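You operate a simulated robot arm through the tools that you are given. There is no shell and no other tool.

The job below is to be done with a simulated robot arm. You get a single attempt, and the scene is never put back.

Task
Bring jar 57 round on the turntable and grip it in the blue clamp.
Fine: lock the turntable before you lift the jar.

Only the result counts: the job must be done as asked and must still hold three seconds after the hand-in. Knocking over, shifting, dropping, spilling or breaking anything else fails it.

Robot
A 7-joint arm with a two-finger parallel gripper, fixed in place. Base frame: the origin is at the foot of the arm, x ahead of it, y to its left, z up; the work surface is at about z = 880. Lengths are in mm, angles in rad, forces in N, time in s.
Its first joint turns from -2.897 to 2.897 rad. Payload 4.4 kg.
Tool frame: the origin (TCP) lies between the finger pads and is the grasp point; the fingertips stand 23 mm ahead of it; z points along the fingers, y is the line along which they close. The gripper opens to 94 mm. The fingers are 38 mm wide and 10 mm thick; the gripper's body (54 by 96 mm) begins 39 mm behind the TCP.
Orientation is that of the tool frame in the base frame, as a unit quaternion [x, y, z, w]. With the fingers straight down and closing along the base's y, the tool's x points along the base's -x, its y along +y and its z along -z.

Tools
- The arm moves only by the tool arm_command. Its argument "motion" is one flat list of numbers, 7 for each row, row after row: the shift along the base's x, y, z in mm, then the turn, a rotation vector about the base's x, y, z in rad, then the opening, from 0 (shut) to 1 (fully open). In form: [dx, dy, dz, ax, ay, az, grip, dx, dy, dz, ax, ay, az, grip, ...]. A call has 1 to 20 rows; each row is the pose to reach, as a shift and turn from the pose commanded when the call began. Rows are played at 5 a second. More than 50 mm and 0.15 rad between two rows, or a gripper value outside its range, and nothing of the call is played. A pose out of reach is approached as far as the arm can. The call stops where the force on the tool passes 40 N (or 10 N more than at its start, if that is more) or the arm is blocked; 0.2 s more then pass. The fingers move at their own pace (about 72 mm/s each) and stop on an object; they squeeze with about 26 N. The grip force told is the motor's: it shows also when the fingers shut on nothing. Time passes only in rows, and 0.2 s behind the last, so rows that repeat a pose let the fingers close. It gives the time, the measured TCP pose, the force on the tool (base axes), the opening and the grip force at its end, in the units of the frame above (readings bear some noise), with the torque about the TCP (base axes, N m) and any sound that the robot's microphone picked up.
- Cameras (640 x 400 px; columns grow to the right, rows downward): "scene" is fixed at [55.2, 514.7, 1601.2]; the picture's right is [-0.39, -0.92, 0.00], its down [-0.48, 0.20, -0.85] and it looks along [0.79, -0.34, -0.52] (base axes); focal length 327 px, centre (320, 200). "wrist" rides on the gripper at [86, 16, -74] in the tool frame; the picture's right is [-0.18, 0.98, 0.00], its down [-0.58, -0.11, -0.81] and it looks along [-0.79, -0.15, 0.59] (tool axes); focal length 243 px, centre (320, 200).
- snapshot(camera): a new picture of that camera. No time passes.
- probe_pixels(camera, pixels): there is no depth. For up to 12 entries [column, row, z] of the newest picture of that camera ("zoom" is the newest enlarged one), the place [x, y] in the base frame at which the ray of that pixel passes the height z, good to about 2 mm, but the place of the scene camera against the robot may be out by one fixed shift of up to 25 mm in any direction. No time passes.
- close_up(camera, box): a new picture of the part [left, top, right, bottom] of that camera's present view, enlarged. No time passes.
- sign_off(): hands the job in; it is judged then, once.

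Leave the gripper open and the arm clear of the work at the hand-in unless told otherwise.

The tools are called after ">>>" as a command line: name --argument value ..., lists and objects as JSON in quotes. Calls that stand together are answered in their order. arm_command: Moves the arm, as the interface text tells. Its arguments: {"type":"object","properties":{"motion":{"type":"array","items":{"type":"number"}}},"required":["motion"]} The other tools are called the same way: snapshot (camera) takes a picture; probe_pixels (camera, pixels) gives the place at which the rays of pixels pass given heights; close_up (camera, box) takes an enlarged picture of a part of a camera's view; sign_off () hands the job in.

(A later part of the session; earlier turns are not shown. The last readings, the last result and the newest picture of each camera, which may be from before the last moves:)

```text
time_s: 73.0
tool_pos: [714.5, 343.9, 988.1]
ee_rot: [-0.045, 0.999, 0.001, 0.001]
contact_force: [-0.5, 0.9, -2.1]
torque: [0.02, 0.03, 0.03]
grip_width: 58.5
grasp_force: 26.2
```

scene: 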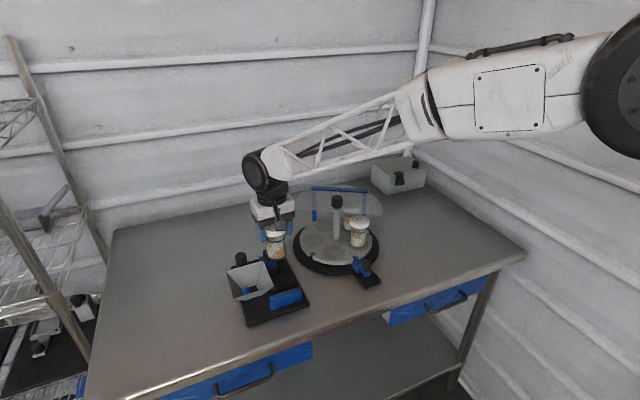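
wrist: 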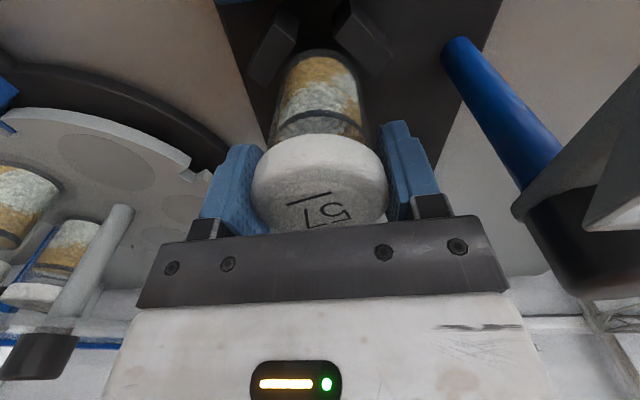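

There's still only the weight (−2.1 N). I'll continue down in 1 mm steps for 5 mm.

>>> arm_command --motion '[0, 0, -1, 0, 0, 0, 0, 0, 0, -2, 0, 0, 0, 0, 0, 0, -3, 0, 0, 0, 0, 0, 0, -4, 0, 0, 0, 0, 0, 0, -5, 0, 0, 0, 0]'

>>> close_up --camera "wrist" --box '[220, 0, 460, 150]'

>>> close_up --camera "scene" --box '[240, 240, 310, 310]'

```text
time_s: 74.2
tool_pos: [714.2, 343.7, 983.3]
ee_rot: [-0.045, 0.999, 0.001, 0.002]
contact_force: [-0.1, 1.0, -1.5]
torque: [0.0, 0.0, 0.01]
grip_width: 58.1
grasp_force: 25.0
```

```text
2.67 times, centred on (340, 75) of wrist
```

zoom: 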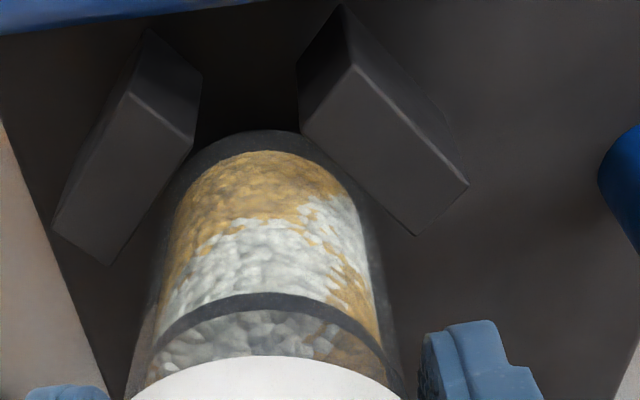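

```text
5.71 times, centred on (275, 275) of scene
```

zoom: 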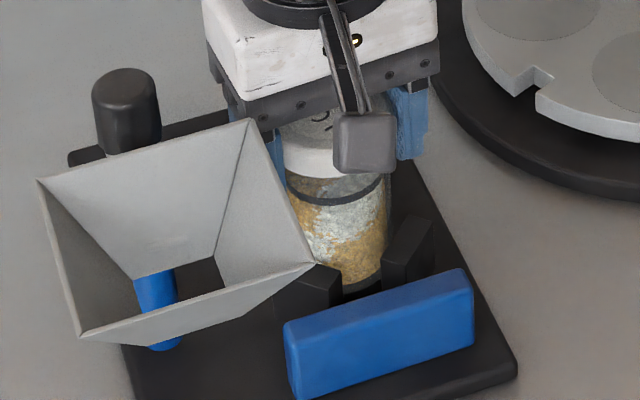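

No contact yet at TCP z 983 and no side force. I'll lower further in 1 mm steps.

>>> arm_command --motion '[0, 0, -1, 0, 0, 0, 0, 0, 0, -2, 0, 0, 0, 0, 0, 0, -3, 0, 0, 0, 0]'

```text
time_s: 75.0
tool_pos: [714.5, 342.6, 980.2]
ee_rot: [-0.044, 0.999, 0.001, 0.001]
contact_force: [-0.1, 0.5, -2.5]
torque: [0.06, 0.0, -0.01]
grip_width: 58.5
grasp_force: 26.0
```

Still free at z 980. I'll take another 3 mm in 1 mm steps.

>>> arm_command --motion '[0, 0, -1, 0, 0, 0, 0, 0, 0, -2, 0, 0, 0, 0, 0, 0, -3, 0, 0, 0, 0]'

```text
time_s: 75.8
tool_pos: [715.2, 344.1, 976.5]
ee_rot: [-0.044, 0.999, 0.0, 0.001]
contact_force: [-0.4, -0.3, -2.4]
torque: [0.03, 0.01, -0.03]
grip_width: 58.6
grasp_force: 25.9
```

Still free at about z 977. I'll go another 3 mm.

>>> arm_command --motion '[0, 0, -1, 0, 0, 0, 0, 0, 0, -2, 0, 0, 0, 0, 0, 0, -3, 0, 0, 0, 0]'

>>> close_up --camera "wrist" --box '[220, 0, 460, 150]'

>>> close_up --camera "scene" --box '[240, 240, 310, 310]'

```text
time_s: 76.6
tool_pos: [715.2, 344.0, 974.1]
ee_rot: [-0.045, 0.999, 0.001, 0.001]
contact_force: [-0.1, 0.3, -2.4]
torque: [0.0, -0.03, -0.02]
grip_width: 58.4
grasp_force: 26.2
```

```text
2.67 times, centred on (340, 75) of wrist
```

zoom: 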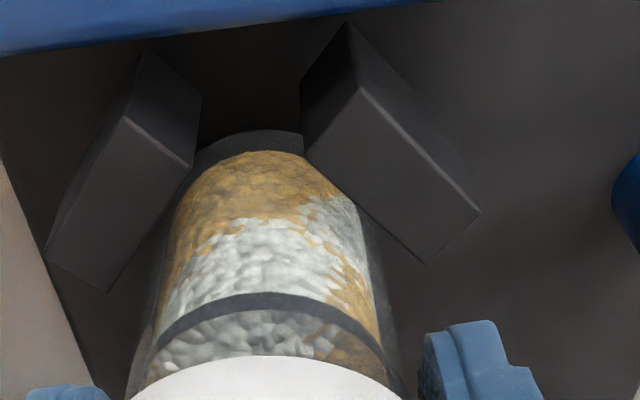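

```text
5.71 times, centred on (275, 275) of scene
```

zoom: 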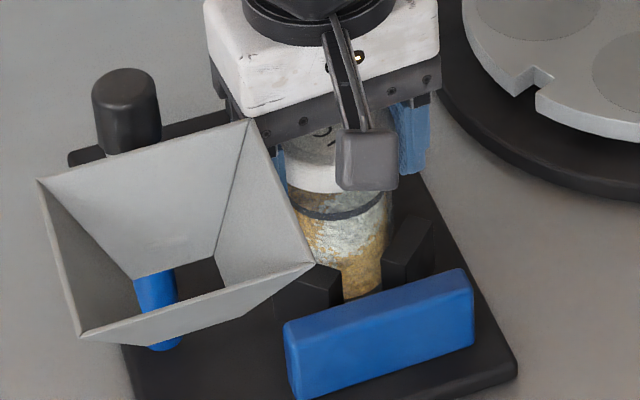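

The jar is going down between the V blocks with no side force. I'll go on another 4 mm at 1 mm per row.

>>> arm_command --motion '[0, 0, -1, 0, 0, 0, 0, 0, 0, -2, 0, 0, 0, 0, 0, 0, -3, 0, 0, 0, 0, 0, 0, -4, 0, 0, 0, 0]'

```text
time_s: 77.6
tool_pos: [714.8, 342.8, 970.6]
ee_rot: [-0.044, 0.999, 0.001, 0.002]
contact_force: [-4.3, -6.7, 26.8]
torque: [-0.3, 0.19, -0.01]
grip_width: 58.1
grasp_force: 26.1
```

The jar's base has touched the plate (26.8 N upward). I'll relax 0.8 mm upward and check.

>>> arm_command --motion '[0, 0, 0.4, 0, 0, 0, 0, 0, 0, 0.8, 0, 0, 0, 0, 0, 0, 0.8, 0, 0, 0, 0]'

>>> snapshot --camera "wrist"

>>> close_up --camera "wrist" --box '[220, 0, 460, 150]'

```text
time_s: 78.4
tool_pos: [715.5, 343.1, 972.1]
ee_rot: [-0.045, 0.999, 0.0, 0.002]
contact_force: [8.2, 5.0, 30.1]
torque: [0.13, -0.04, -0.04]
grip_width: 58.1
grasp_force: 26.3
```

```text
taken
```

wrist: 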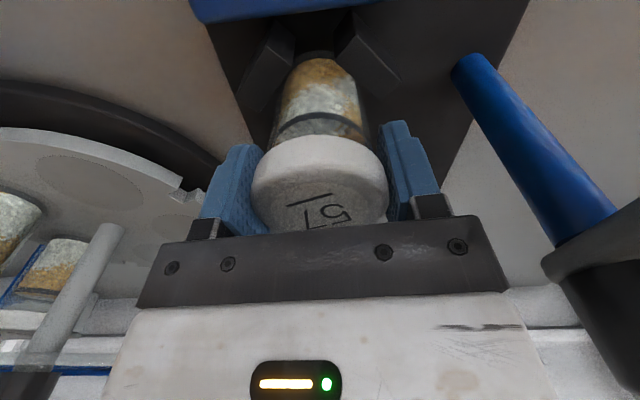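

```text
2.67 times, centred on (340, 75) of wrist
```

zoom: 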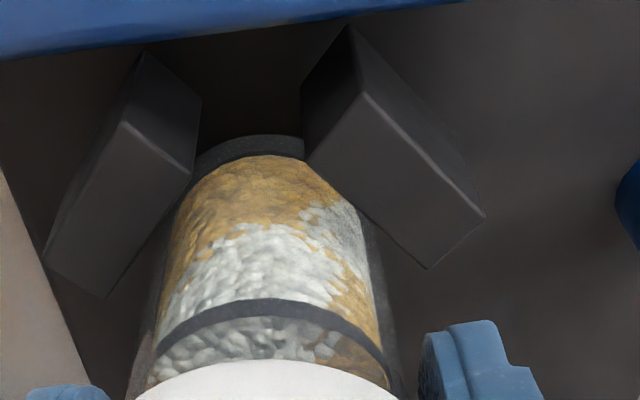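

It still reads 30 N upward, so I'll raise 1 mm more.

>>> arm_command --motion '[0, 0, 0.5, 0, 0, 0, 0, 0, 0, 1, 0, 0, 0, 0, 0, 0, 1, 0, 0, 0, 0]'

```text
time_s: 79.2
tool_pos: [714.2, 342.5, 971.0]
ee_rot: [-0.045, 0.999, 0.0, 0.001]
contact_force: [6.9, 4.8, 21.6]
torque: [0.13, -0.09, -0.02]
grip_width: 58.4
grasp_force: 26.1
```

It's down to 21.6 N. I'll raise another 1 mm.

>>> arm_command --motion '[0, 0, 0.5, 0, 0, 0, 0, 0, 0, 1, 0, 0, 0, 0, 0, 0, 1, 0, 0, 0, 0]'

```text
time_s: 80.0
tool_pos: [714.4, 341.6, 972.7]
ee_rot: [-0.044, 0.999, 0.0, 0.0]
contact_force: [0.2, -0.1, 0.7]
torque: [-0.05, 0.09, 0.0]
grip_width: 58.6
grasp_force: 26.8
```

The load is now about zero, so the plate carries the jar's weight. I'll open the fingers to about 75 mm, enough to free the lid while staying clear of the funnel post.

>>> arm_command --motion '[0, 0, 0, 0, 0, 0, 0.66, 0, 0, 0, 0, 0, 0, 0.72, 0, 0, 0, 0, 0, 0, 0.8, 0, 0, 0, 0, 0, 0, 0.8]'

>>> snapshot --camera "wrist"

>>> close_up --camera "scene" --box '[220, 220, 330, 330]'

```text
time_s: 81.0
tool_pos: [715.3, 342.7, 971.9]
ee_rot: [-0.044, 0.999, 0.001, 0.001]
contact_force: [1.1, -0.9, 0.5]
torque: [-0.01, -0.01, -0.03]
grip_width: 75.1
grasp_force: 0.1
```

```text
taken
```

wrist: 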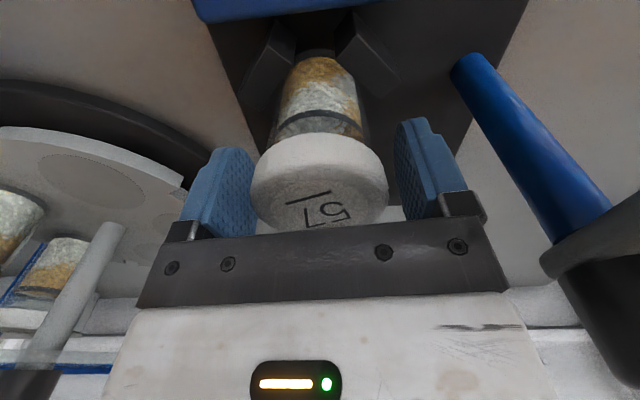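

```text
3.64 times, centred on (275, 275) of scene
```

zoom: 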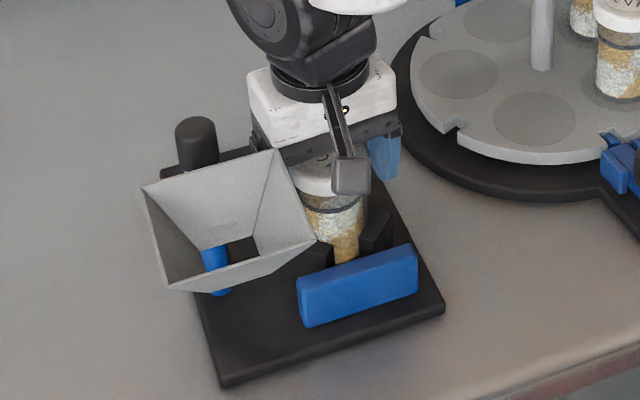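

The jar stands free between the fingers. I'll rise straight up clear of it.

>>> arm_command --motion '[0, 0, 10, 0, 0, 0, 0.8, 0, 0, 30, 0, 0, 0, 0.8, 0, 0, 60, 0, 0, 0, 0.8, 0, 0, 95, 0, 0, 0, 0.8, 0, 0, 130, 0, 0, 0, 0.8, 0, 0, 147, 0, 0, 0, 0.8]'

>>> snapshot --camera "wrist"

>>> close_up --camera "wrist" --box '[220, 20, 460, 170]'

>>> close_up --camera "scene" --box '[220, 220, 330, 330]'

```text
time_s: 82.4
tool_pos: [715.3, 343.5, 1120.1]
ee_rot: [-0.045, 0.999, 0.001, 0.001]
contact_force: [-0.7, -0.4, -0.7]
torque: [-0.02, -0.03, 0.0]
grip_width: 75.3
grasp_force: 0.1
```

```text
taken
```

wrist: 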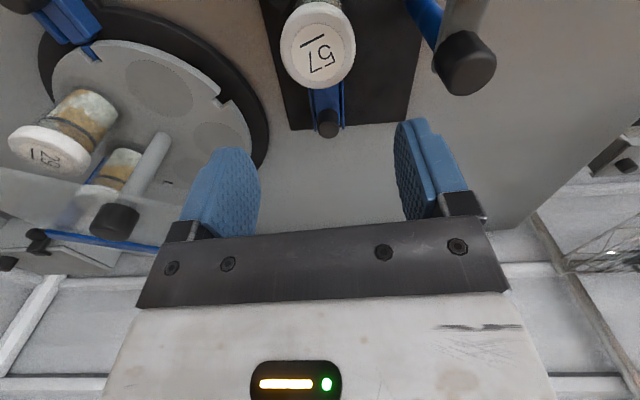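

```text
2.67 times, centred on (340, 95) of wrist
```

zoom: 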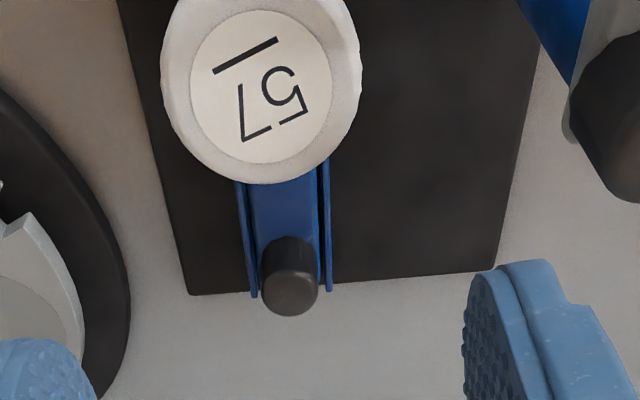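

```text
3.64 times, centred on (275, 275) of scene
```

zoom: 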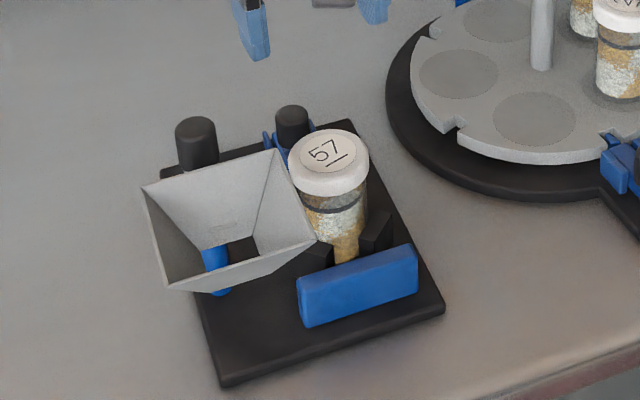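

Jar 57 stands in the clamp seat, clear of the funnel. Next comes the slide knob, with its top near zoom (290,290). I'll probe it at likely heights.

>>> probe_pixels --camera "wrist" --pixels '[[328.8, 128.7, 920], [328.8, 128.7, 925], [328.8, 128.7, 930], [328.8, 128.7, 935], [328.8, 128.7, 940], [318, 43, 975], [318, 43, 980], [318, 43, 985]]'

```text
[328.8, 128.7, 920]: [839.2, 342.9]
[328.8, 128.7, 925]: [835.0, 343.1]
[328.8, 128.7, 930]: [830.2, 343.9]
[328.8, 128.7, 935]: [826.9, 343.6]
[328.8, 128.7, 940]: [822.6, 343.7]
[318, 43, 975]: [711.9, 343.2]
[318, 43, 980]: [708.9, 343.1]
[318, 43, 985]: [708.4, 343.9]
```

The knob's y is 343.5 and its x is about 827 at a top height of about z 933. Gripping it at zero yaw would put the wrist camera right over the lid, so I'll push it instead with the closed fingers from the far (+x) side, yawed −75° so the camera is well away. First I'll move to a waiting place above (865,343.5) and look.

>>> arm_command --motion '[15, 0, 0, 0, 0, -0.14, 0.6, 30, 0, 0, 0, 0, -0.28, 0.4, 45, 0, 0, 0, 0, -0.42, 0.2, 60, 0, 0, 0, 0, -0.56, 0, 75, 0, 0, 0, 0, -0.7, 0, 90, 0, -10, 0, 0, -0.84, 0, 105, 0.5, -20, 0, 0, -0.98, 0, 120, 0.5, -30, 0, 0, -1.12, 0, 135, 0.5, -45, 0, 0, -1.26, 0, 149, 0.5, -60, 0, 0, -1.396, 0]'

>>> snapshot --camera "wrist"

>>> close_up --camera "wrist" --box '[220, 0, 460, 170]'

>>> close_up --camera "scene" --box '[220, 200, 330, 310]'

```text
time_s: 84.6
tool_pos: [865.0, 344.2, 1059.9]
ee_rot: [0.609, 0.793, 0.001, 0.001]
contact_force: [-0.3, -0.3, -0.7]
torque: [0.03, -0.01, 0.01]
grip_width: 0.2
grasp_force: 25.7
```

```text
taken
```

wrist: 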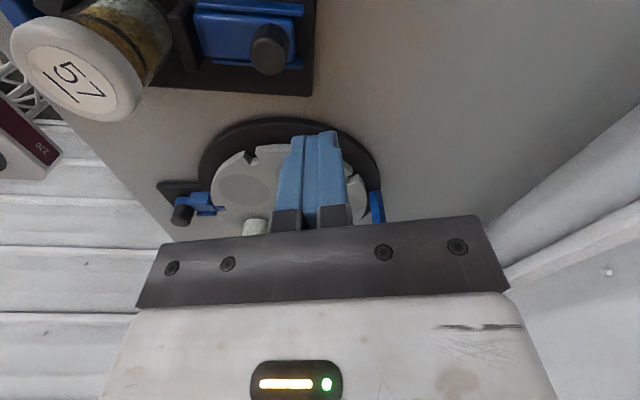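

```text
2.35 times, centred on (340, 85) of wrist
```

zoom: 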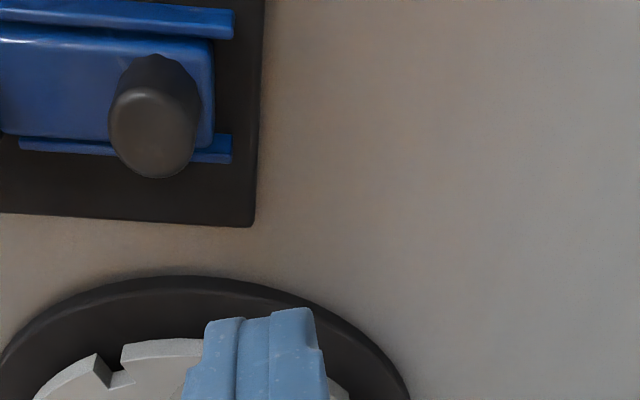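

```text
3.64 times, centred on (275, 255) of scene
```

zoom: 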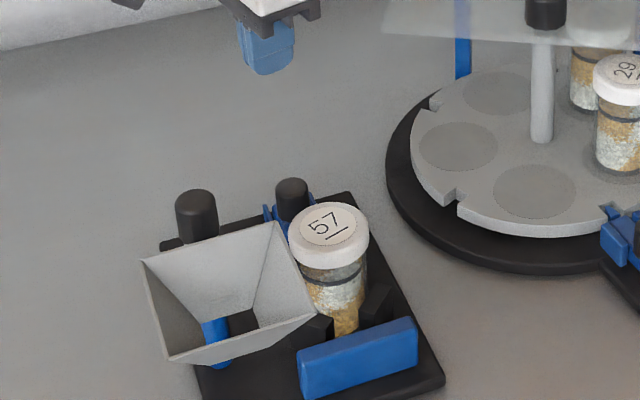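

From the side I see the knob (top face near zoom (152,132)) on the blue slide between two rails that end just past it. I'll probe the knob and rail ends here to fix the heights.

>>> probe_pixels --camera "zoom" --pixels '[[152, 132, 925], [152, 132, 930], [152, 132, 935], [152, 132, 940], [213, 100, 905], [233, 25, 905], [232, 150, 905], [252, 226, 890], [262, 2, 890], [165, 70, 905], [165, 70, 910], [152, 178, 930]]'

```text
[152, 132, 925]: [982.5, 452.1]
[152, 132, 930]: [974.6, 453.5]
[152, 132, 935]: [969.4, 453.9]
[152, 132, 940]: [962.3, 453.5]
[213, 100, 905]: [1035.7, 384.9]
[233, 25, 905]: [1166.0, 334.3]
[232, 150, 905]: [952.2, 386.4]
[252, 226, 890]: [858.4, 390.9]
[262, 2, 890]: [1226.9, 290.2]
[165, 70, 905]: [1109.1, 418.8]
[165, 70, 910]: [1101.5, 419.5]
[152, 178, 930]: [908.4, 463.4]
```

Those rays belonged to the scene zoom, which was the newest enlarged picture. I'll probe again with plain wrist pixels: knob top at (268.5,56.1), slide end at (294.5,42.4), rail ends at (303,10.5) and (302.6,63.7).

>>> probe_pixels --camera "wrist" --pixels '[[268.5, 56.1, 925], [268.5, 56.1, 930], [268.5, 56.1, 935], [268.5, 56.1, 940], [294.5, 42.4, 905], [303, 10.5, 905], [302.6, 63.7, 905], [311.1, 96.1, 890], [274, 29.7, 905], [274, 29.7, 910], [268.5, 75.6, 935], [268.5, 75.6, 930]]'

```text
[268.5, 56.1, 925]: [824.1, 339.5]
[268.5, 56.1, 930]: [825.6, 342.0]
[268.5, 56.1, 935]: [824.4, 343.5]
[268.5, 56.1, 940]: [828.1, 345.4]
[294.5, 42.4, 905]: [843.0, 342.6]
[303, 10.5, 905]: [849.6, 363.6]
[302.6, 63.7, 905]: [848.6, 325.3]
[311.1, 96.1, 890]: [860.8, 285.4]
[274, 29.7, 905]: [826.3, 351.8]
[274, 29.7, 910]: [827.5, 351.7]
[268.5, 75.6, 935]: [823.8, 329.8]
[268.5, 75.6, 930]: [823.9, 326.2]
```

The knob is at (825.5,343.5), top z about 935, radius about 13.5, and the slide top is at about z 911. I'll lower the closed fingers just beyond the rail ends (x 866) to TCP z 942, so the tips at 919 are above the slide but below the knob's top.

>>> arm_command --motion '[1, 0, -40, 0, 0, 0, 0, 1, 0, -80, 0, 0, 0, 0, 1, 0, -105, 0, 0, 0, 0, 1, 0, -118, 0, 0, 0, 0, 1, 0, -118, 0, 0, 0, 0]'

>>> snapshot --camera "wrist"

>>> close_up --camera "scene" --box '[220, 200, 330, 310]'

```text
time_s: 85.8
tool_pos: [865.1, 342.9, 940.5]
ee_rot: [0.608, 0.794, 0.0, 0.002]
contact_force: [-0.6, -0.1, 0.5]
torque: [0.0, -0.02, 0.02]
grip_width: 0.0
grasp_force: 25.8
```

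```text
taken
```

wrist: 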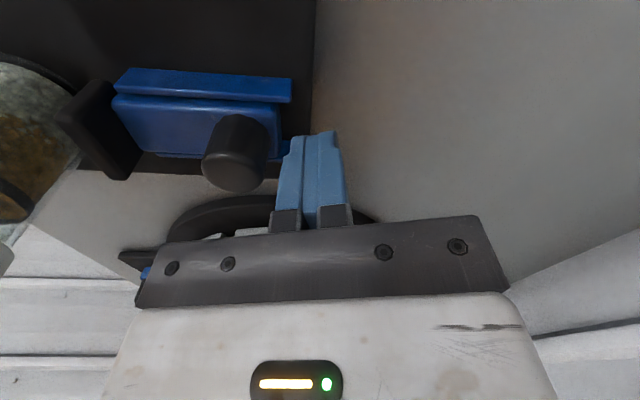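

```text
3.64 times, centred on (275, 255) of scene
```

zoom: 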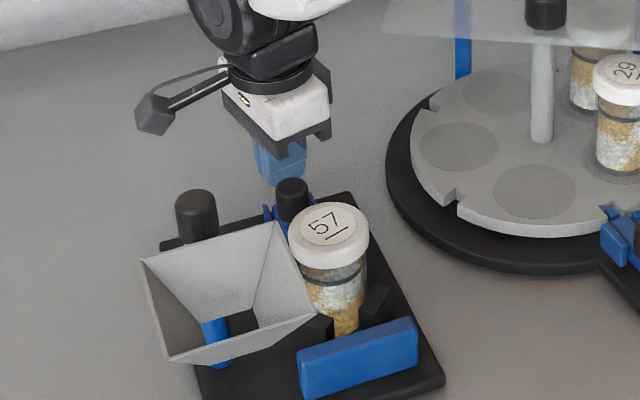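

The fingers are behind the knob with no contact. I'll push toward −x in 3 mm steps, 24 mm at first.

>>> arm_command --motion '[-3, 0, 0, 0, 0, 0, 0, -6, 0, 0, 0, 0, 0, 0, -9, 0, 0, 0, 0, 0, 0, -12, 0, 0, 0, 0, 0, 0, -15, 0, 0, 0, 0, 0, 0, -18, 0, 0, 0, 0, 0, 0, -21, 0, 0, 0, 0, 0, 0, -24, 0, 0, 0, 0, 0, 0]'

>>> snapshot --camera "wrist"

>>> close_up --camera "scene" --box '[220, 200, 330, 310]'

```text
time_s: 87.6
tool_pos: [841.4, 343.9, 941.2]
ee_rot: [0.608, 0.794, 0.0, 0.001]
contact_force: [0.4, -0.1, -1.2]
torque: [-0.02, 0.02, -0.02]
grip_width: 0.1
grasp_force: 26.6
```

```text
taken
```

wrist: 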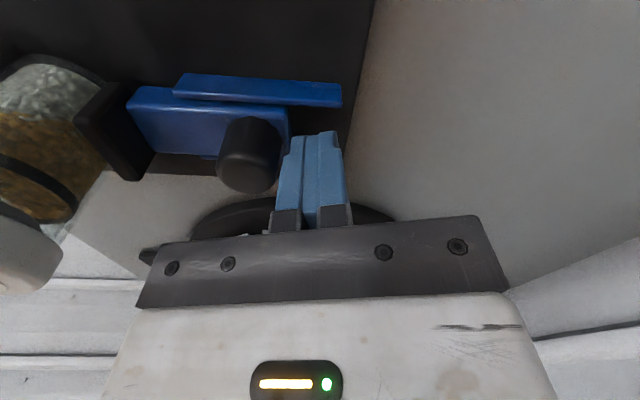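

```text
3.64 times, centred on (275, 255) of scene
```

zoom: 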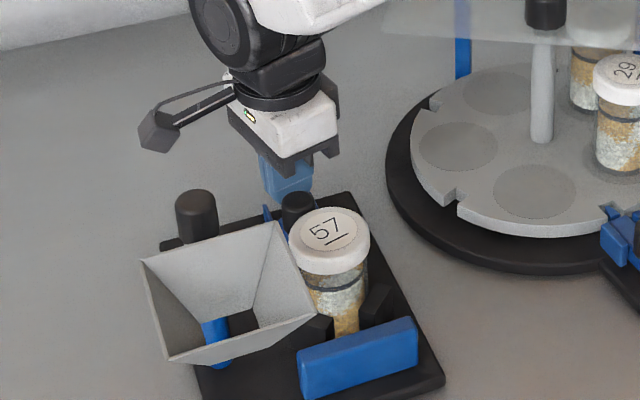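

The slide is moving freely and the jaw is nearing the jar. I'll push on in 2 mm steps for 12 mm more.

>>> arm_command --motion '[-2, 0, 0, 0, 0, 0, 0, -4, 0, 0, 0, 0, 0, 0, -6, 0, 0, 0, 0, 0, 0, -8, 0, 0, 0, 0, 0, 0, -10, 0, 0, 0, 0, 0, 0, -12, 0, 0, 0, 0, 0, 0]'

>>> snapshot --camera "wrist"

>>> close_up --camera "scene" --box '[220, 200, 330, 310]'

```text
time_s: 89.0
tool_pos: [829.1, 343.3, 942.6]
ee_rot: [0.608, 0.794, 0.001, 0.0]
contact_force: [21.1, -3.2, 1.6]
torque: [0.04, 0.02, -0.1]
grip_width: 0.0
grasp_force: 25.9
```

```text
taken
```

wrist: 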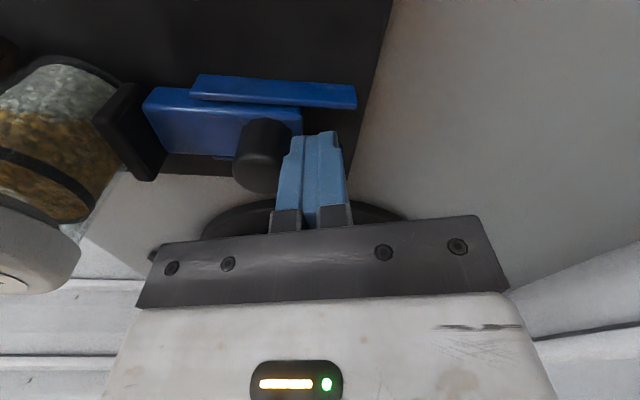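

```text
3.64 times, centred on (275, 255) of scene
```

zoom: 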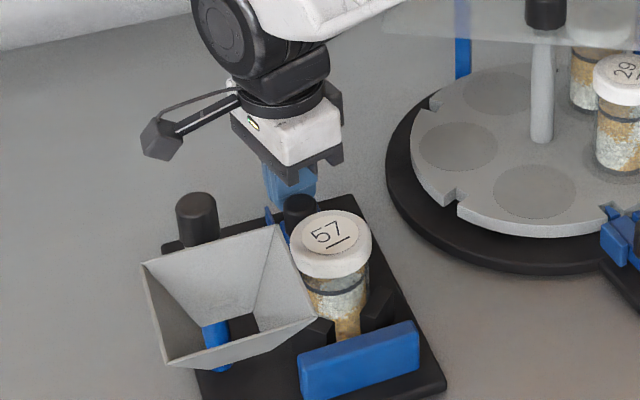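

21 N of resistance: the jaw now presses the jar into the V. I'll push on in 0.5 mm steps to seat it firmly, listening for a click.

>>> arm_command --motion '[-0.5, 0, 0, 0, 0, 0, 0, -1, 0, 0, 0, 0, 0, 0, -1.5, 0, 0, 0, 0, 0, 0]'

>>> snapshot --camera "wrist"

>>> close_up --camera "scene" --box '[240, 230, 310, 300]'

```text
time_s: 89.8
tool_pos: [826.4, 343.8, 941.7]
ee_rot: [0.608, 0.794, 0.0, 0.001]
contact_force: [11.6, 1.0, 3.2]
torque: [0.02, 0.04, -0.08]
grip_width: 0.0
grasp_force: 25.8
```

```text
taken
```

wrist: 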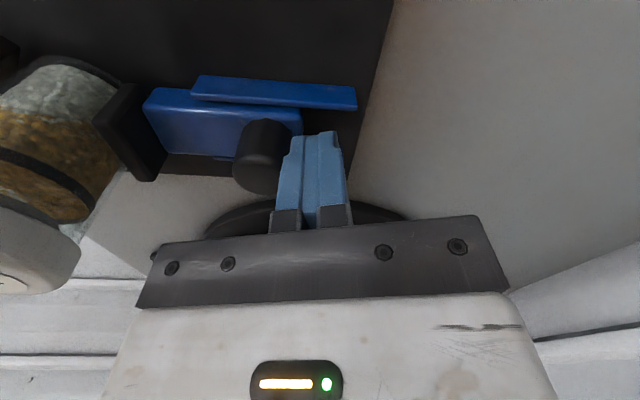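

```text
5.71 times, centred on (275, 265) of scene
```

zoom: 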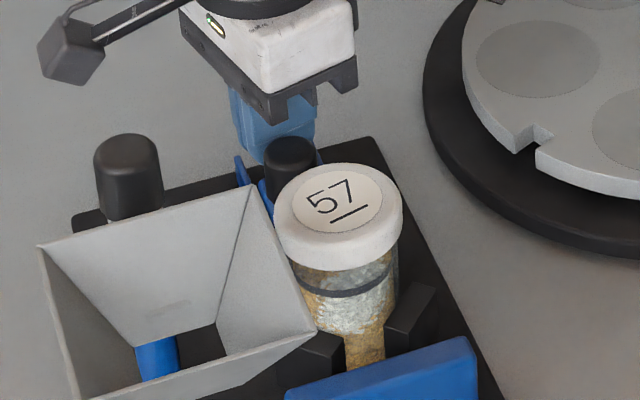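

The force fell to 11.6 N as things moved another millimetre or so, so the jar is still settling. I'll keep pushing gently, 3 mm more in 0.5 mm steps.

>>> arm_command --motion '[-0.5, 0, 0, 0, 0, 0, 0, -1, 0, 0, 0, 0, 0, 0, -1.5, 0, 0, 0, 0, 0, 0, -2, 0, 0, 0, 0, 0, 0, -2.5, 0, 0, 0, 0, 0, 0, -3, 0, 0, 0, 0, 0, 0]'

>>> close_up --camera "wrist" --box '[0, 40, 380, 300]'

>>> close_up --camera "scene" --box '[240, 230, 310, 300]'

```text
time_s: 91.2
tool_pos: [826.3, 343.1, 942.0]
ee_rot: [0.608, 0.794, 0.0, 0.001]
contact_force: [15.2, -1.0, 4.9]
torque: [0.02, 0.04, -0.06]
grip_width: 0.2
grasp_force: 25.7
```

```text
1.54 times, centred on (190, 170) of wrist
```

zoom: 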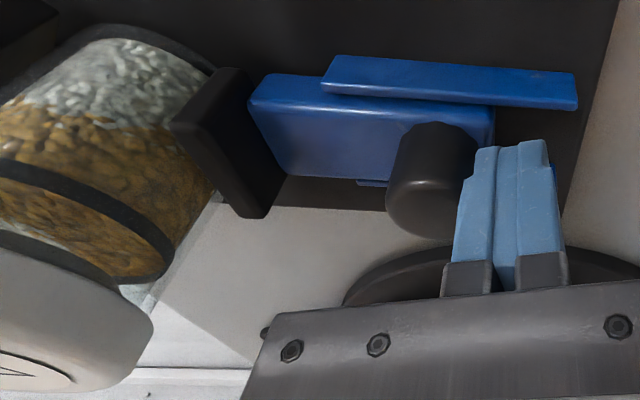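

```text
5.71 times, centred on (275, 265) of scene
```

zoom: 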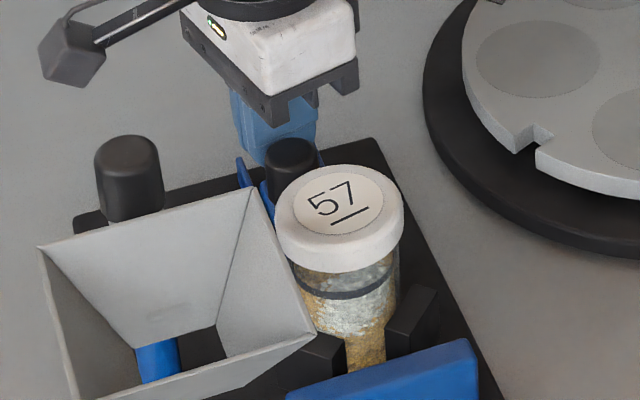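

The force holds at about 15 N with only slight motion. I'll push another 3 mm and see whether it reaches a hard stop.

>>> arm_command --motion '[-0.5, 0, 0, 0, 0, 0, 0, -1, 0, 0, 0, 0, 0, 0, -1.5, 0, 0, 0, 0, 0, 0, -2, 0, 0, 0, 0, 0, 0, -2.5, 0, 0, 0, 0, 0, 0, -3, 0, 0, 0, 0, 0, 0]'

>>> close_up --camera "wrist" --box '[0, 40, 380, 300]'

>>> close_up --camera "scene" --box '[240, 230, 310, 300]'

```text
time_s: 92.6
tool_pos: [822.0, 342.4, 941.2]
ee_rot: [0.609, 0.793, 0.0, 0.001]
contact_force: [13.5, -2.1, 0.6]
torque: [0.01, 0.02, -0.04]
grip_width: 0.0
grasp_force: 25.6
```

```text
1.54 times, centred on (190, 170) of wrist
```

zoom: 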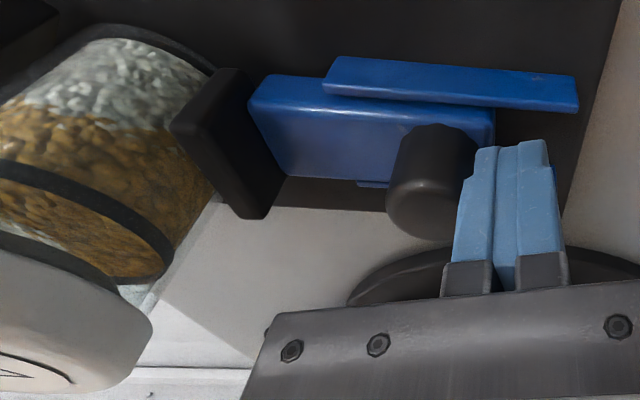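

```text
5.71 times, centred on (275, 265) of scene
```

zoom: 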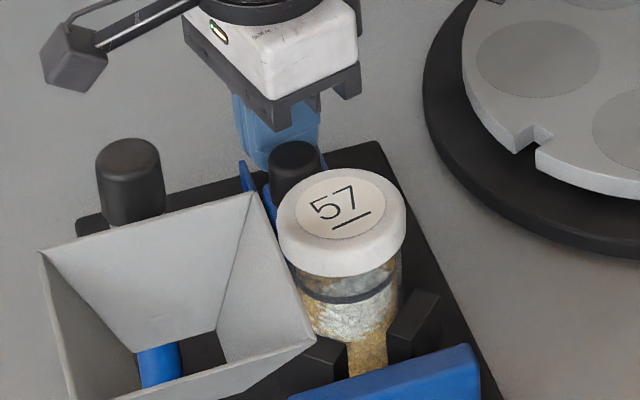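

The resistance isn't rising, and comparing scene close-ups, the blue bar and the plate edge have moved by a pixel or so. The whole fixture is beginning to slide, so I'll stop pushing. I'll back the fingers off by 15 mm and check what moved.

>>> arm_command --motion '[2, 0, 0, 0, 0, 0, 0, 6, 0, 0, 0, 0, 0, 0, 15, 0, 0, 0, 0, 0, 0, 30, 0, 10, 0, 0, 0, 0, 35, 0, 50, 0, 0, 0, 0, 35, 0, 90, 0, 0, 0, 0, 35, 0, 120, 0, 0, 0, 0]'

>>> snapshot --camera "wrist"

>>> snapshot --camera "scene"

>>> close_up --camera "scene" --box '[210, 235, 330, 335]'

```text
time_s: 94.2
tool_pos: [856.2, 341.9, 1060.3]
ee_rot: [0.608, 0.794, 0.0, 0.001]
contact_force: [1.4, 0.1, -0.3]
torque: [-0.01, -0.03, -0.01]
grip_width: 0.1
grasp_force: 25.8
```

```text
taken
```

wrist: 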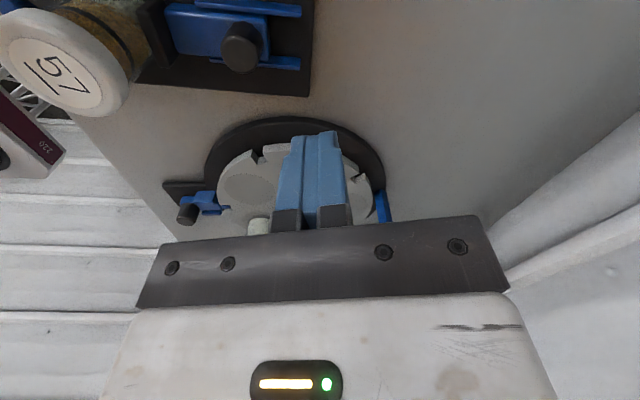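

```text
taken
```

scene: 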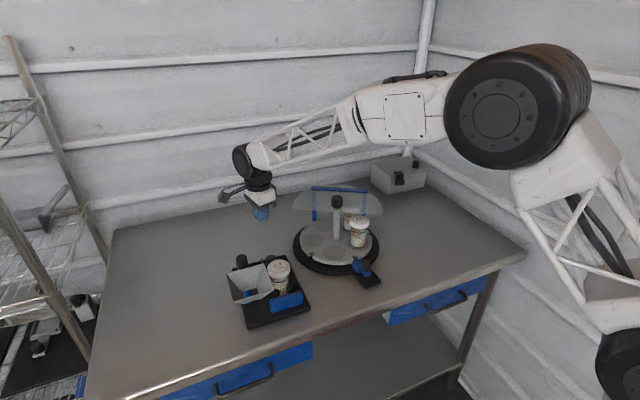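

```text
4.00 times, centred on (270, 285) of scene
```

zoom: 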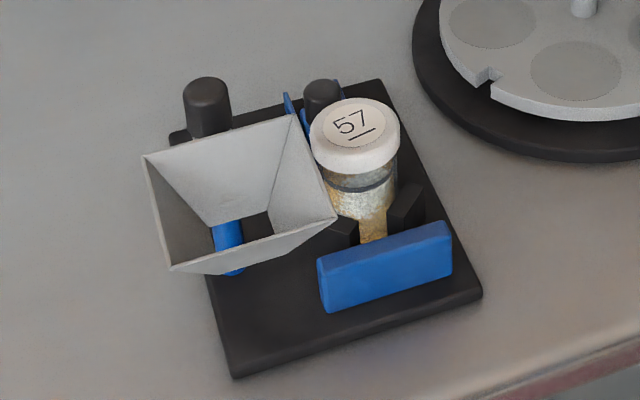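

Measured in this view, the fixture (plate, funnel and bar together) has moved about 10 mm toward −x under the push, and the jar itself is upright between V and jaw. Before deciding on a correction I'll measure it properly from the same wrist pose I used before, TCP (630,320,1120).

>>> arm_command --motion '[-10, 0, 30, 0, 0, 0.13, 0, -30, -2, 60, 0, 0, 0.26, 0, -55, -4, 70, 0, 0, 0.39, 0, -80, -7, 70, 0, 0, 0.52, 0, -105, -10, 70, 0, 0, 0.65, 0, -130, -13, 65, 0, 0, 0.78, 0, -155, -16, 62, 0, 0, 0.91, 0, -180, -19, 60, 0, 0, 1.04, 0, -205, -21, 60, 0, 0, 1.17, 0, -227.5, -23.3, 58, 0, 0, 1.309, 0]'

>>> snapshot --camera "wrist"

>>> close_up --camera "wrist" --box '[240, 10, 440, 150]'

```text
time_s: 96.4
tool_pos: [626.9, 320.0, 1119.8]
ee_rot: [-0.001, 1.0, 0.001, 0.001]
contact_force: [0.5, -0.4, -0.7]
torque: [0.02, 0.04, 0.0]
grip_width: 0.0
grasp_force: 25.8
```

```text
taken
```

wrist: 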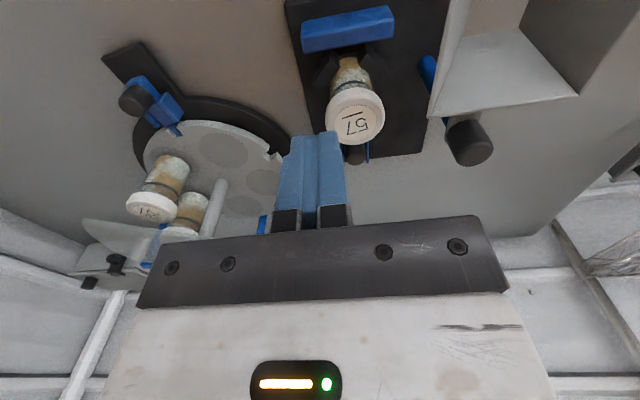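

```text
2.86 times, centred on (340, 80) of wrist
```

zoom: 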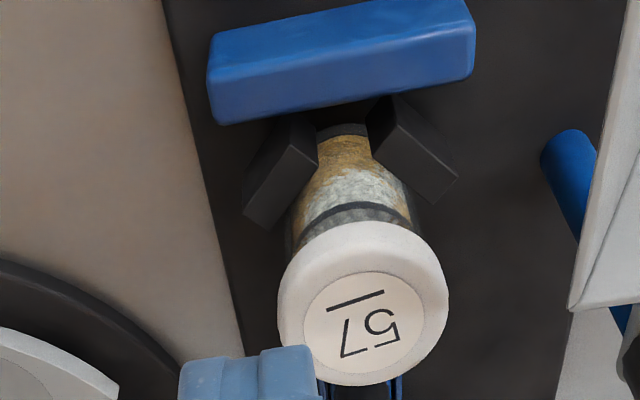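

The jar sits in the V. Compared with the picture taken earlier from this pose, the fixture has moved about 11–12 mm toward −x and turned about 1°. I'll go to the far overview pose I used before to measure the plate corners accurately.

>>> arm_command --motion '[-32, 10.7, 21.4, 0, 0, 0, 0, -65, 21.4, 42.8, 0, 0, 0, 0, -97, 32, 64.2, 0, 0, 0, 0, -129.4, 42.8, 85.6, 0, 0, 0, 0, -129.4, 42.8, 85.6, 0, 0, 0, 0]'

>>> snapshot --camera "wrist"

>>> close_up --camera "wrist" --box '[220, 60, 460, 210]'

```text
time_s: 97.6
tool_pos: [498.8, 362.9, 1207.5]
ee_rot: [-0.002, 1.0, 0.001, 0.001]
contact_force: [0.2, -0.7, -1.3]
torque: [0.02, -0.03, -0.02]
grip_width: 0.0
grasp_force: 25.9
```

```text
taken
```

wrist: 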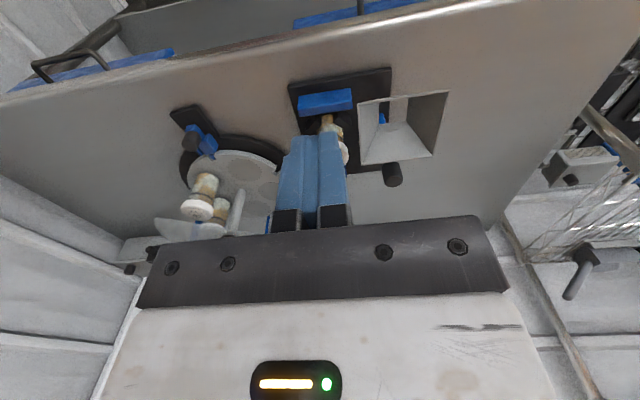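

```text
2.67 times, centred on (340, 135) of wrist
```

zoom: 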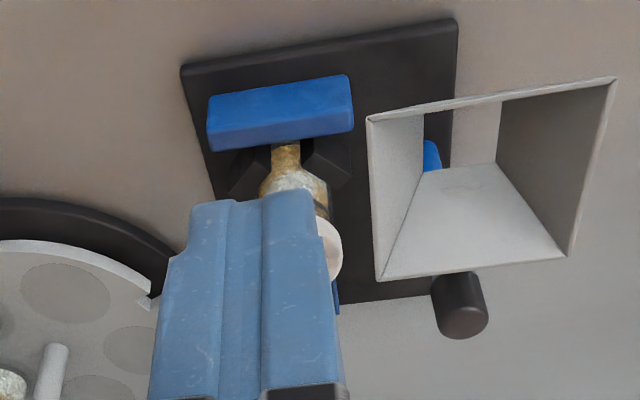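

Compared with the earlier view, the plate's near corners have moved by about (−13, +2.6) and (−10, +2.5) mm, so the fixture slid about 11.5 mm toward −x and turned about 1° clockwise. I want to put it back. I'll push the near face of its blue bar toward +x with both finger sides (opening about 46 mm, TCP y 328), which keeps the gripper body about 13 mm clear of the funnel. First I'll move to a place above (596,328).

>>> arm_command --motion '[24, -9, -26, 0, 0, 0, 0.2, 48, -18, -52, 0, 0, 0, 0.4, 72, -27, -78, 0, 0, 0, 0.49, 95.4, -35, -105, 0, 0, 0, 0.49, 95.4, -35, -135, 0, 0, 0, 0.49]'

>>> snapshot --camera "wrist"

>>> close_up --camera "scene" --box '[210, 225, 330, 335]'

```text
time_s: 98.8
tool_pos: [595.8, 326.6, 1070.4]
ee_rot: [-0.002, 1.0, 0.001, 0.002]
contact_force: [0.2, -0.2, 0.4]
torque: [0.01, 0.03, 0.0]
grip_width: 45.9
grasp_force: 0.1
```

```text
taken
```

wrist: 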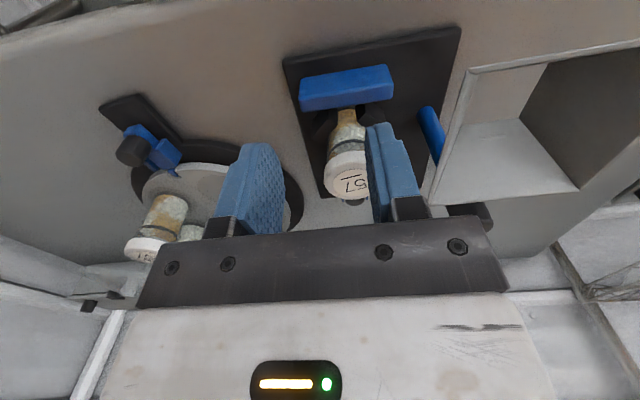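

```text
3.64 times, centred on (270, 280) of scene
```

zoom: 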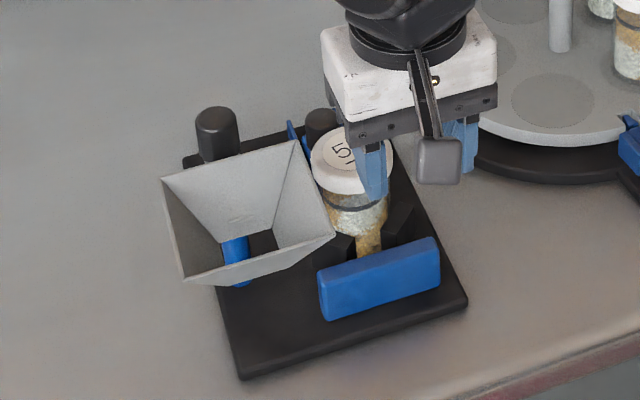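

The pose is as planned and clear of the funnel. I'll descend to TCP z 925 (tips at 902, above the plate and in front of the bar).

>>> arm_command --motion '[0, 0, -30, 0, 0, 0, 0.49, 0, 0, -60, 0, 0, 0, 0.49, 0, 0, -90, 0, 0, 0, 0.49, 0, 0, -120, 0, 0, 0, 0.49, 0, 0, -145, 0, 0, 0, 0.49, 0, 0, -145, 0, 0, 0, 0.49]'

>>> snapshot --camera "wrist"

>>> close_up --camera "scene" --box '[210, 225, 330, 335]'

```text
time_s: 100.2
tool_pos: [595.4, 328.6, 924.7]
ee_rot: [-0.001, 1.0, 0.001, 0.001]
contact_force: [-0.2, -0.9, 0.1]
torque: [-0.02, 0.0, 0.03]
grip_width: 46.3
grasp_force: 0.1
```

```text
taken
```

wrist: 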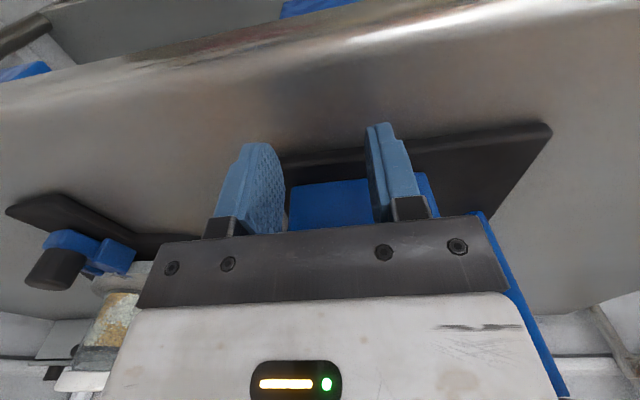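

```text
3.64 times, centred on (270, 280) of scene
```

zoom: 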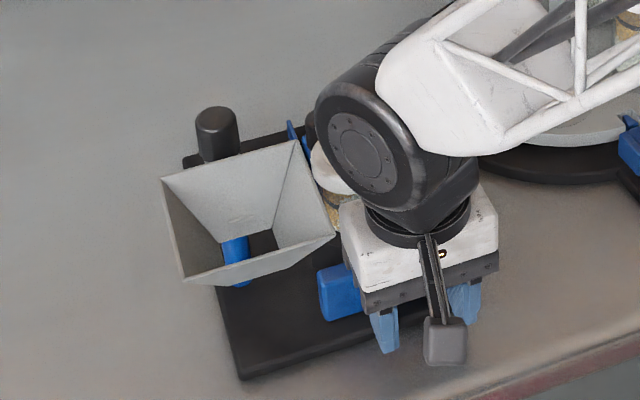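

The fingers stand in front of the bar with no contact. I'll advance toward +x, 3 mm steps at first up to x 611, and then slower.

>>> arm_command --motion '[3, 0, 0, 0, 0, 0, 0.49, 6, 0, 0, 0, 0, 0, 0.49, 9, 0, 0, 0, 0, 0, 0.49, 12, 0, 0, 0, 0, 0, 0.49, 15, 0, 0, 0, 0, 0, 0.49]'

>>> snapshot --camera "wrist"

```text
time_s: 101.4
tool_pos: [609.9, 328.5, 924.2]
ee_rot: [-0.001, 1.0, 0.001, 0.001]
contact_force: [0.3, -0.5, 0.1]
torque: [-0.04, -0.02, -0.01]
grip_width: 46.3
grasp_force: 0.1
```

```text
taken
```

wrist: 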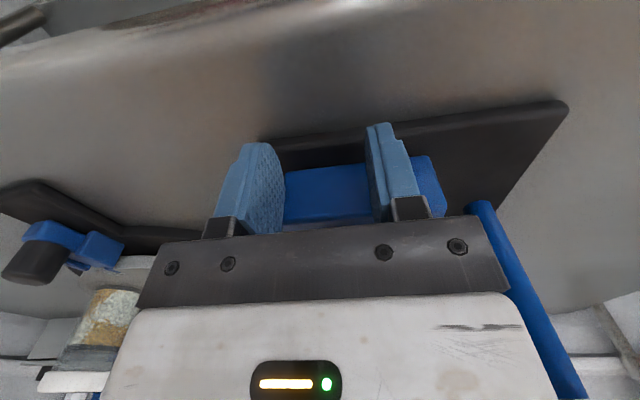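

No contact yet at x 610. I'll go on in 1 mm steps for 6 mm.

>>> arm_command --motion '[1, 0, 0, 0, 0, 0, 0.49, 2, 0, 0, 0, 0, 0, 0.49, 3, 0, 0, 0, 0, 0, 0.49, 4, 0, 0, 0, 0, 0, 0.49, 5, 0, 0, 0, 0, 0, 0.49, 6, 0, 0, 0, 0, 0, 0.49]'

>>> snapshot --camera "wrist"

```text
time_s: 102.8
tool_pos: [614.6, 327.2, 925.7]
ee_rot: [0.0, 1.0, 0.001, 0.002]
contact_force: [0.2, 0.1, -0.2]
torque: [0.0, 0.02, -0.01]
grip_width: 46.0
grasp_force: 0.0
```

```text
taken
```

wrist: 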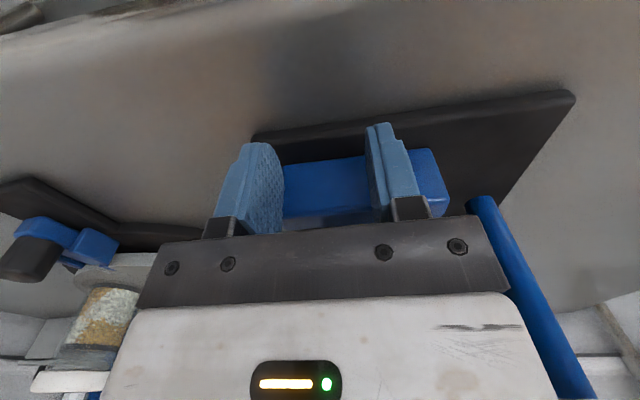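

Still no contact (cmd x 617). I'll continue 4 mm more in 1 mm steps.

>>> arm_command --motion '[1, 0, 0, 0, 0, 0, 0.49, 2, 0, 0, 0, 0, 0, 0.49, 3, 0, 0, 0, 0, 0, 0.49, 4, 0, 0, 0, 0, 0, 0.49]'

>>> snapshot --camera "wrist"

```text
time_s: 103.8
tool_pos: [620.5, 328.9, 923.8]
ee_rot: [-0.001, 1.0, 0.001, 0.001]
contact_force: [0.0, 0.3, -0.1]
torque: [-0.03, -0.05, -0.05]
grip_width: 46.2
grasp_force: 0.1
```

```text
taken
```

wrist: 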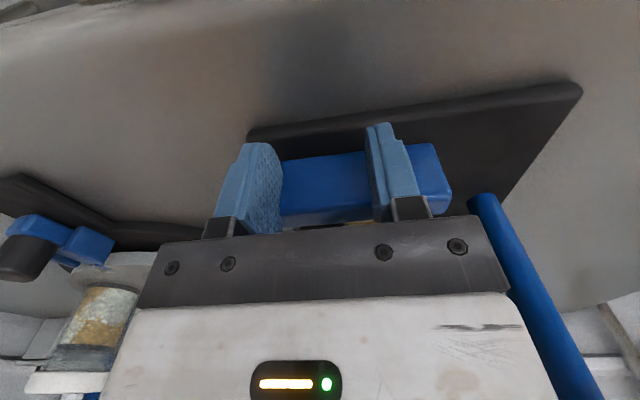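

Still no load. The tips are narrower than the finger roots. I'll continue with 3 more steps of 1 mm.

>>> arm_command --motion '[1, 0, 0, 0, 0, 0, 0.49, 2, 0, 0, 0, 0, 0, 0.49, 3, 0, 0, 0, 0, 0, 0.49]'

```text
time_s: 104.6
tool_pos: [623.9, 329.4, 924.2]
ee_rot: [-0.001, 1.0, 0.001, 0.001]
contact_force: [-7.6, 0.1, 3.8]
torque: [0.02, -0.5, 0.08]
grip_width: 46.3
grasp_force: 0.0
```

Contact at about x 623 (−7.6 N). The measured displacement was about 11.5 mm, so I'll push slowly by 9 mm in 1 mm steps and compare in the scene camera.

>>> arm_command --motion '[1, 0, 0, 0, 0, 0, 0.49, 2, 0, 0, 0, 0, 0, 0.49, 3, 0, 0, 0, 0, 0, 0.49, 4, 0, 0, 0, 0, 0, 0.49, 5, 0, 0, 0, 0, 0, 0.49, 6, 0, 0, 0, 0, 0, 0.49, 7, 0, 0, 0, 0, 0, 0.49, 8, 0, 0, 0, 0, 0, 0.49, 9, 0, 0, 0, 0, 0, 0.49]'

>>> close_up --camera "scene" --box '[210, 235, 330, 335]'

>>> snapshot --camera "wrist"

```text
time_s: 106.6
tool_pos: [630.9, 329.0, 925.5]
ee_rot: [0.0, 1.0, 0.001, 0.001]
contact_force: [-4.8, 0.1, 1.4]
torque: [-0.04, -0.27, 0.1]
grip_width: 46.1
grasp_force: 0.1
```

```text
4.00 times, centred on (270, 285) of scene
```

zoom: 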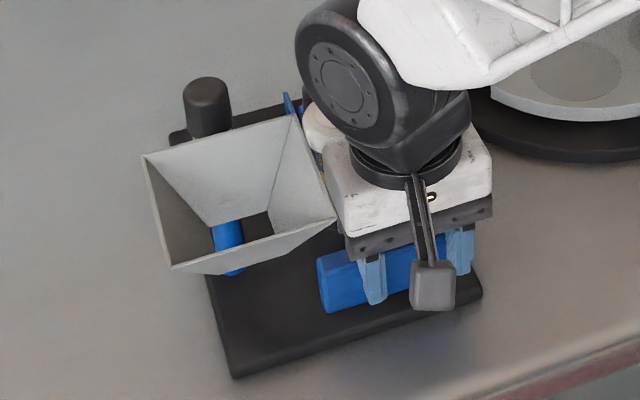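

```text
taken
```

wrist: 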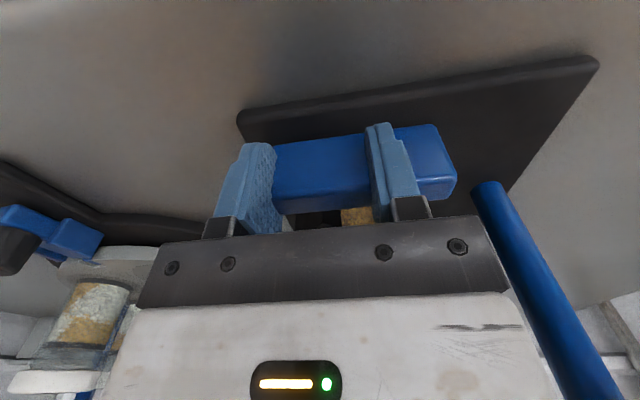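

Something's off: the scene view shows the fixture hasn't moved, and the torque (about −0.27 N m with −4.8 N) puts the contact about 47 mm above the TCP, at lid height. The hand's body is touching the jar's lid rather than the bar. I'll stop and back away toward −x at once.

>>> arm_command --motion '[-5, 0, 0, 0, 0, 0, 0.49, -10, 0, 0, 0, 0, 0, 0.49, -20, 0, 0, 0, 0, 0, 0.49, -30, 0, 0, 0, 0, 0, 0.49, -37, 0, 0, 0, 0, 0, 0.49]'

>>> close_up --camera "scene" --box '[210, 235, 330, 335]'

>>> snapshot --camera "wrist"

```text
time_s: 107.8
tool_pos: [594.5, 327.7, 924.2]
ee_rot: [-0.001, 1.0, 0.001, 0.001]
contact_force: [-0.2, 0.1, 0.2]
torque: [0.04, 0.04, 0.01]
grip_width: 46.0
grasp_force: 0.0
```

```text
4.00 times, centred on (270, 285) of scene
```

zoom: 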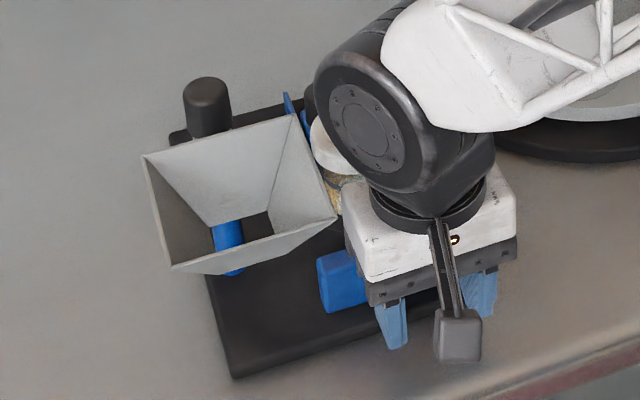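

```text
taken
```

wrist: 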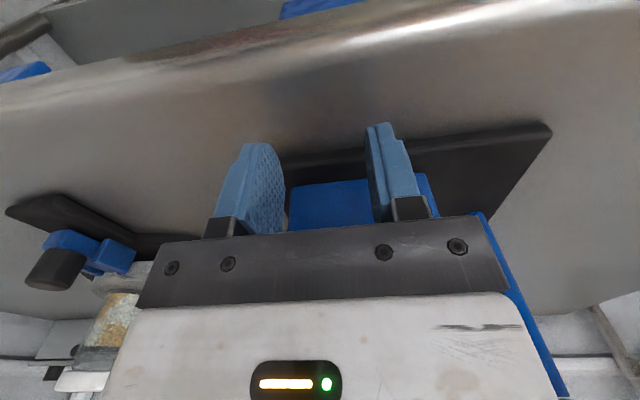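

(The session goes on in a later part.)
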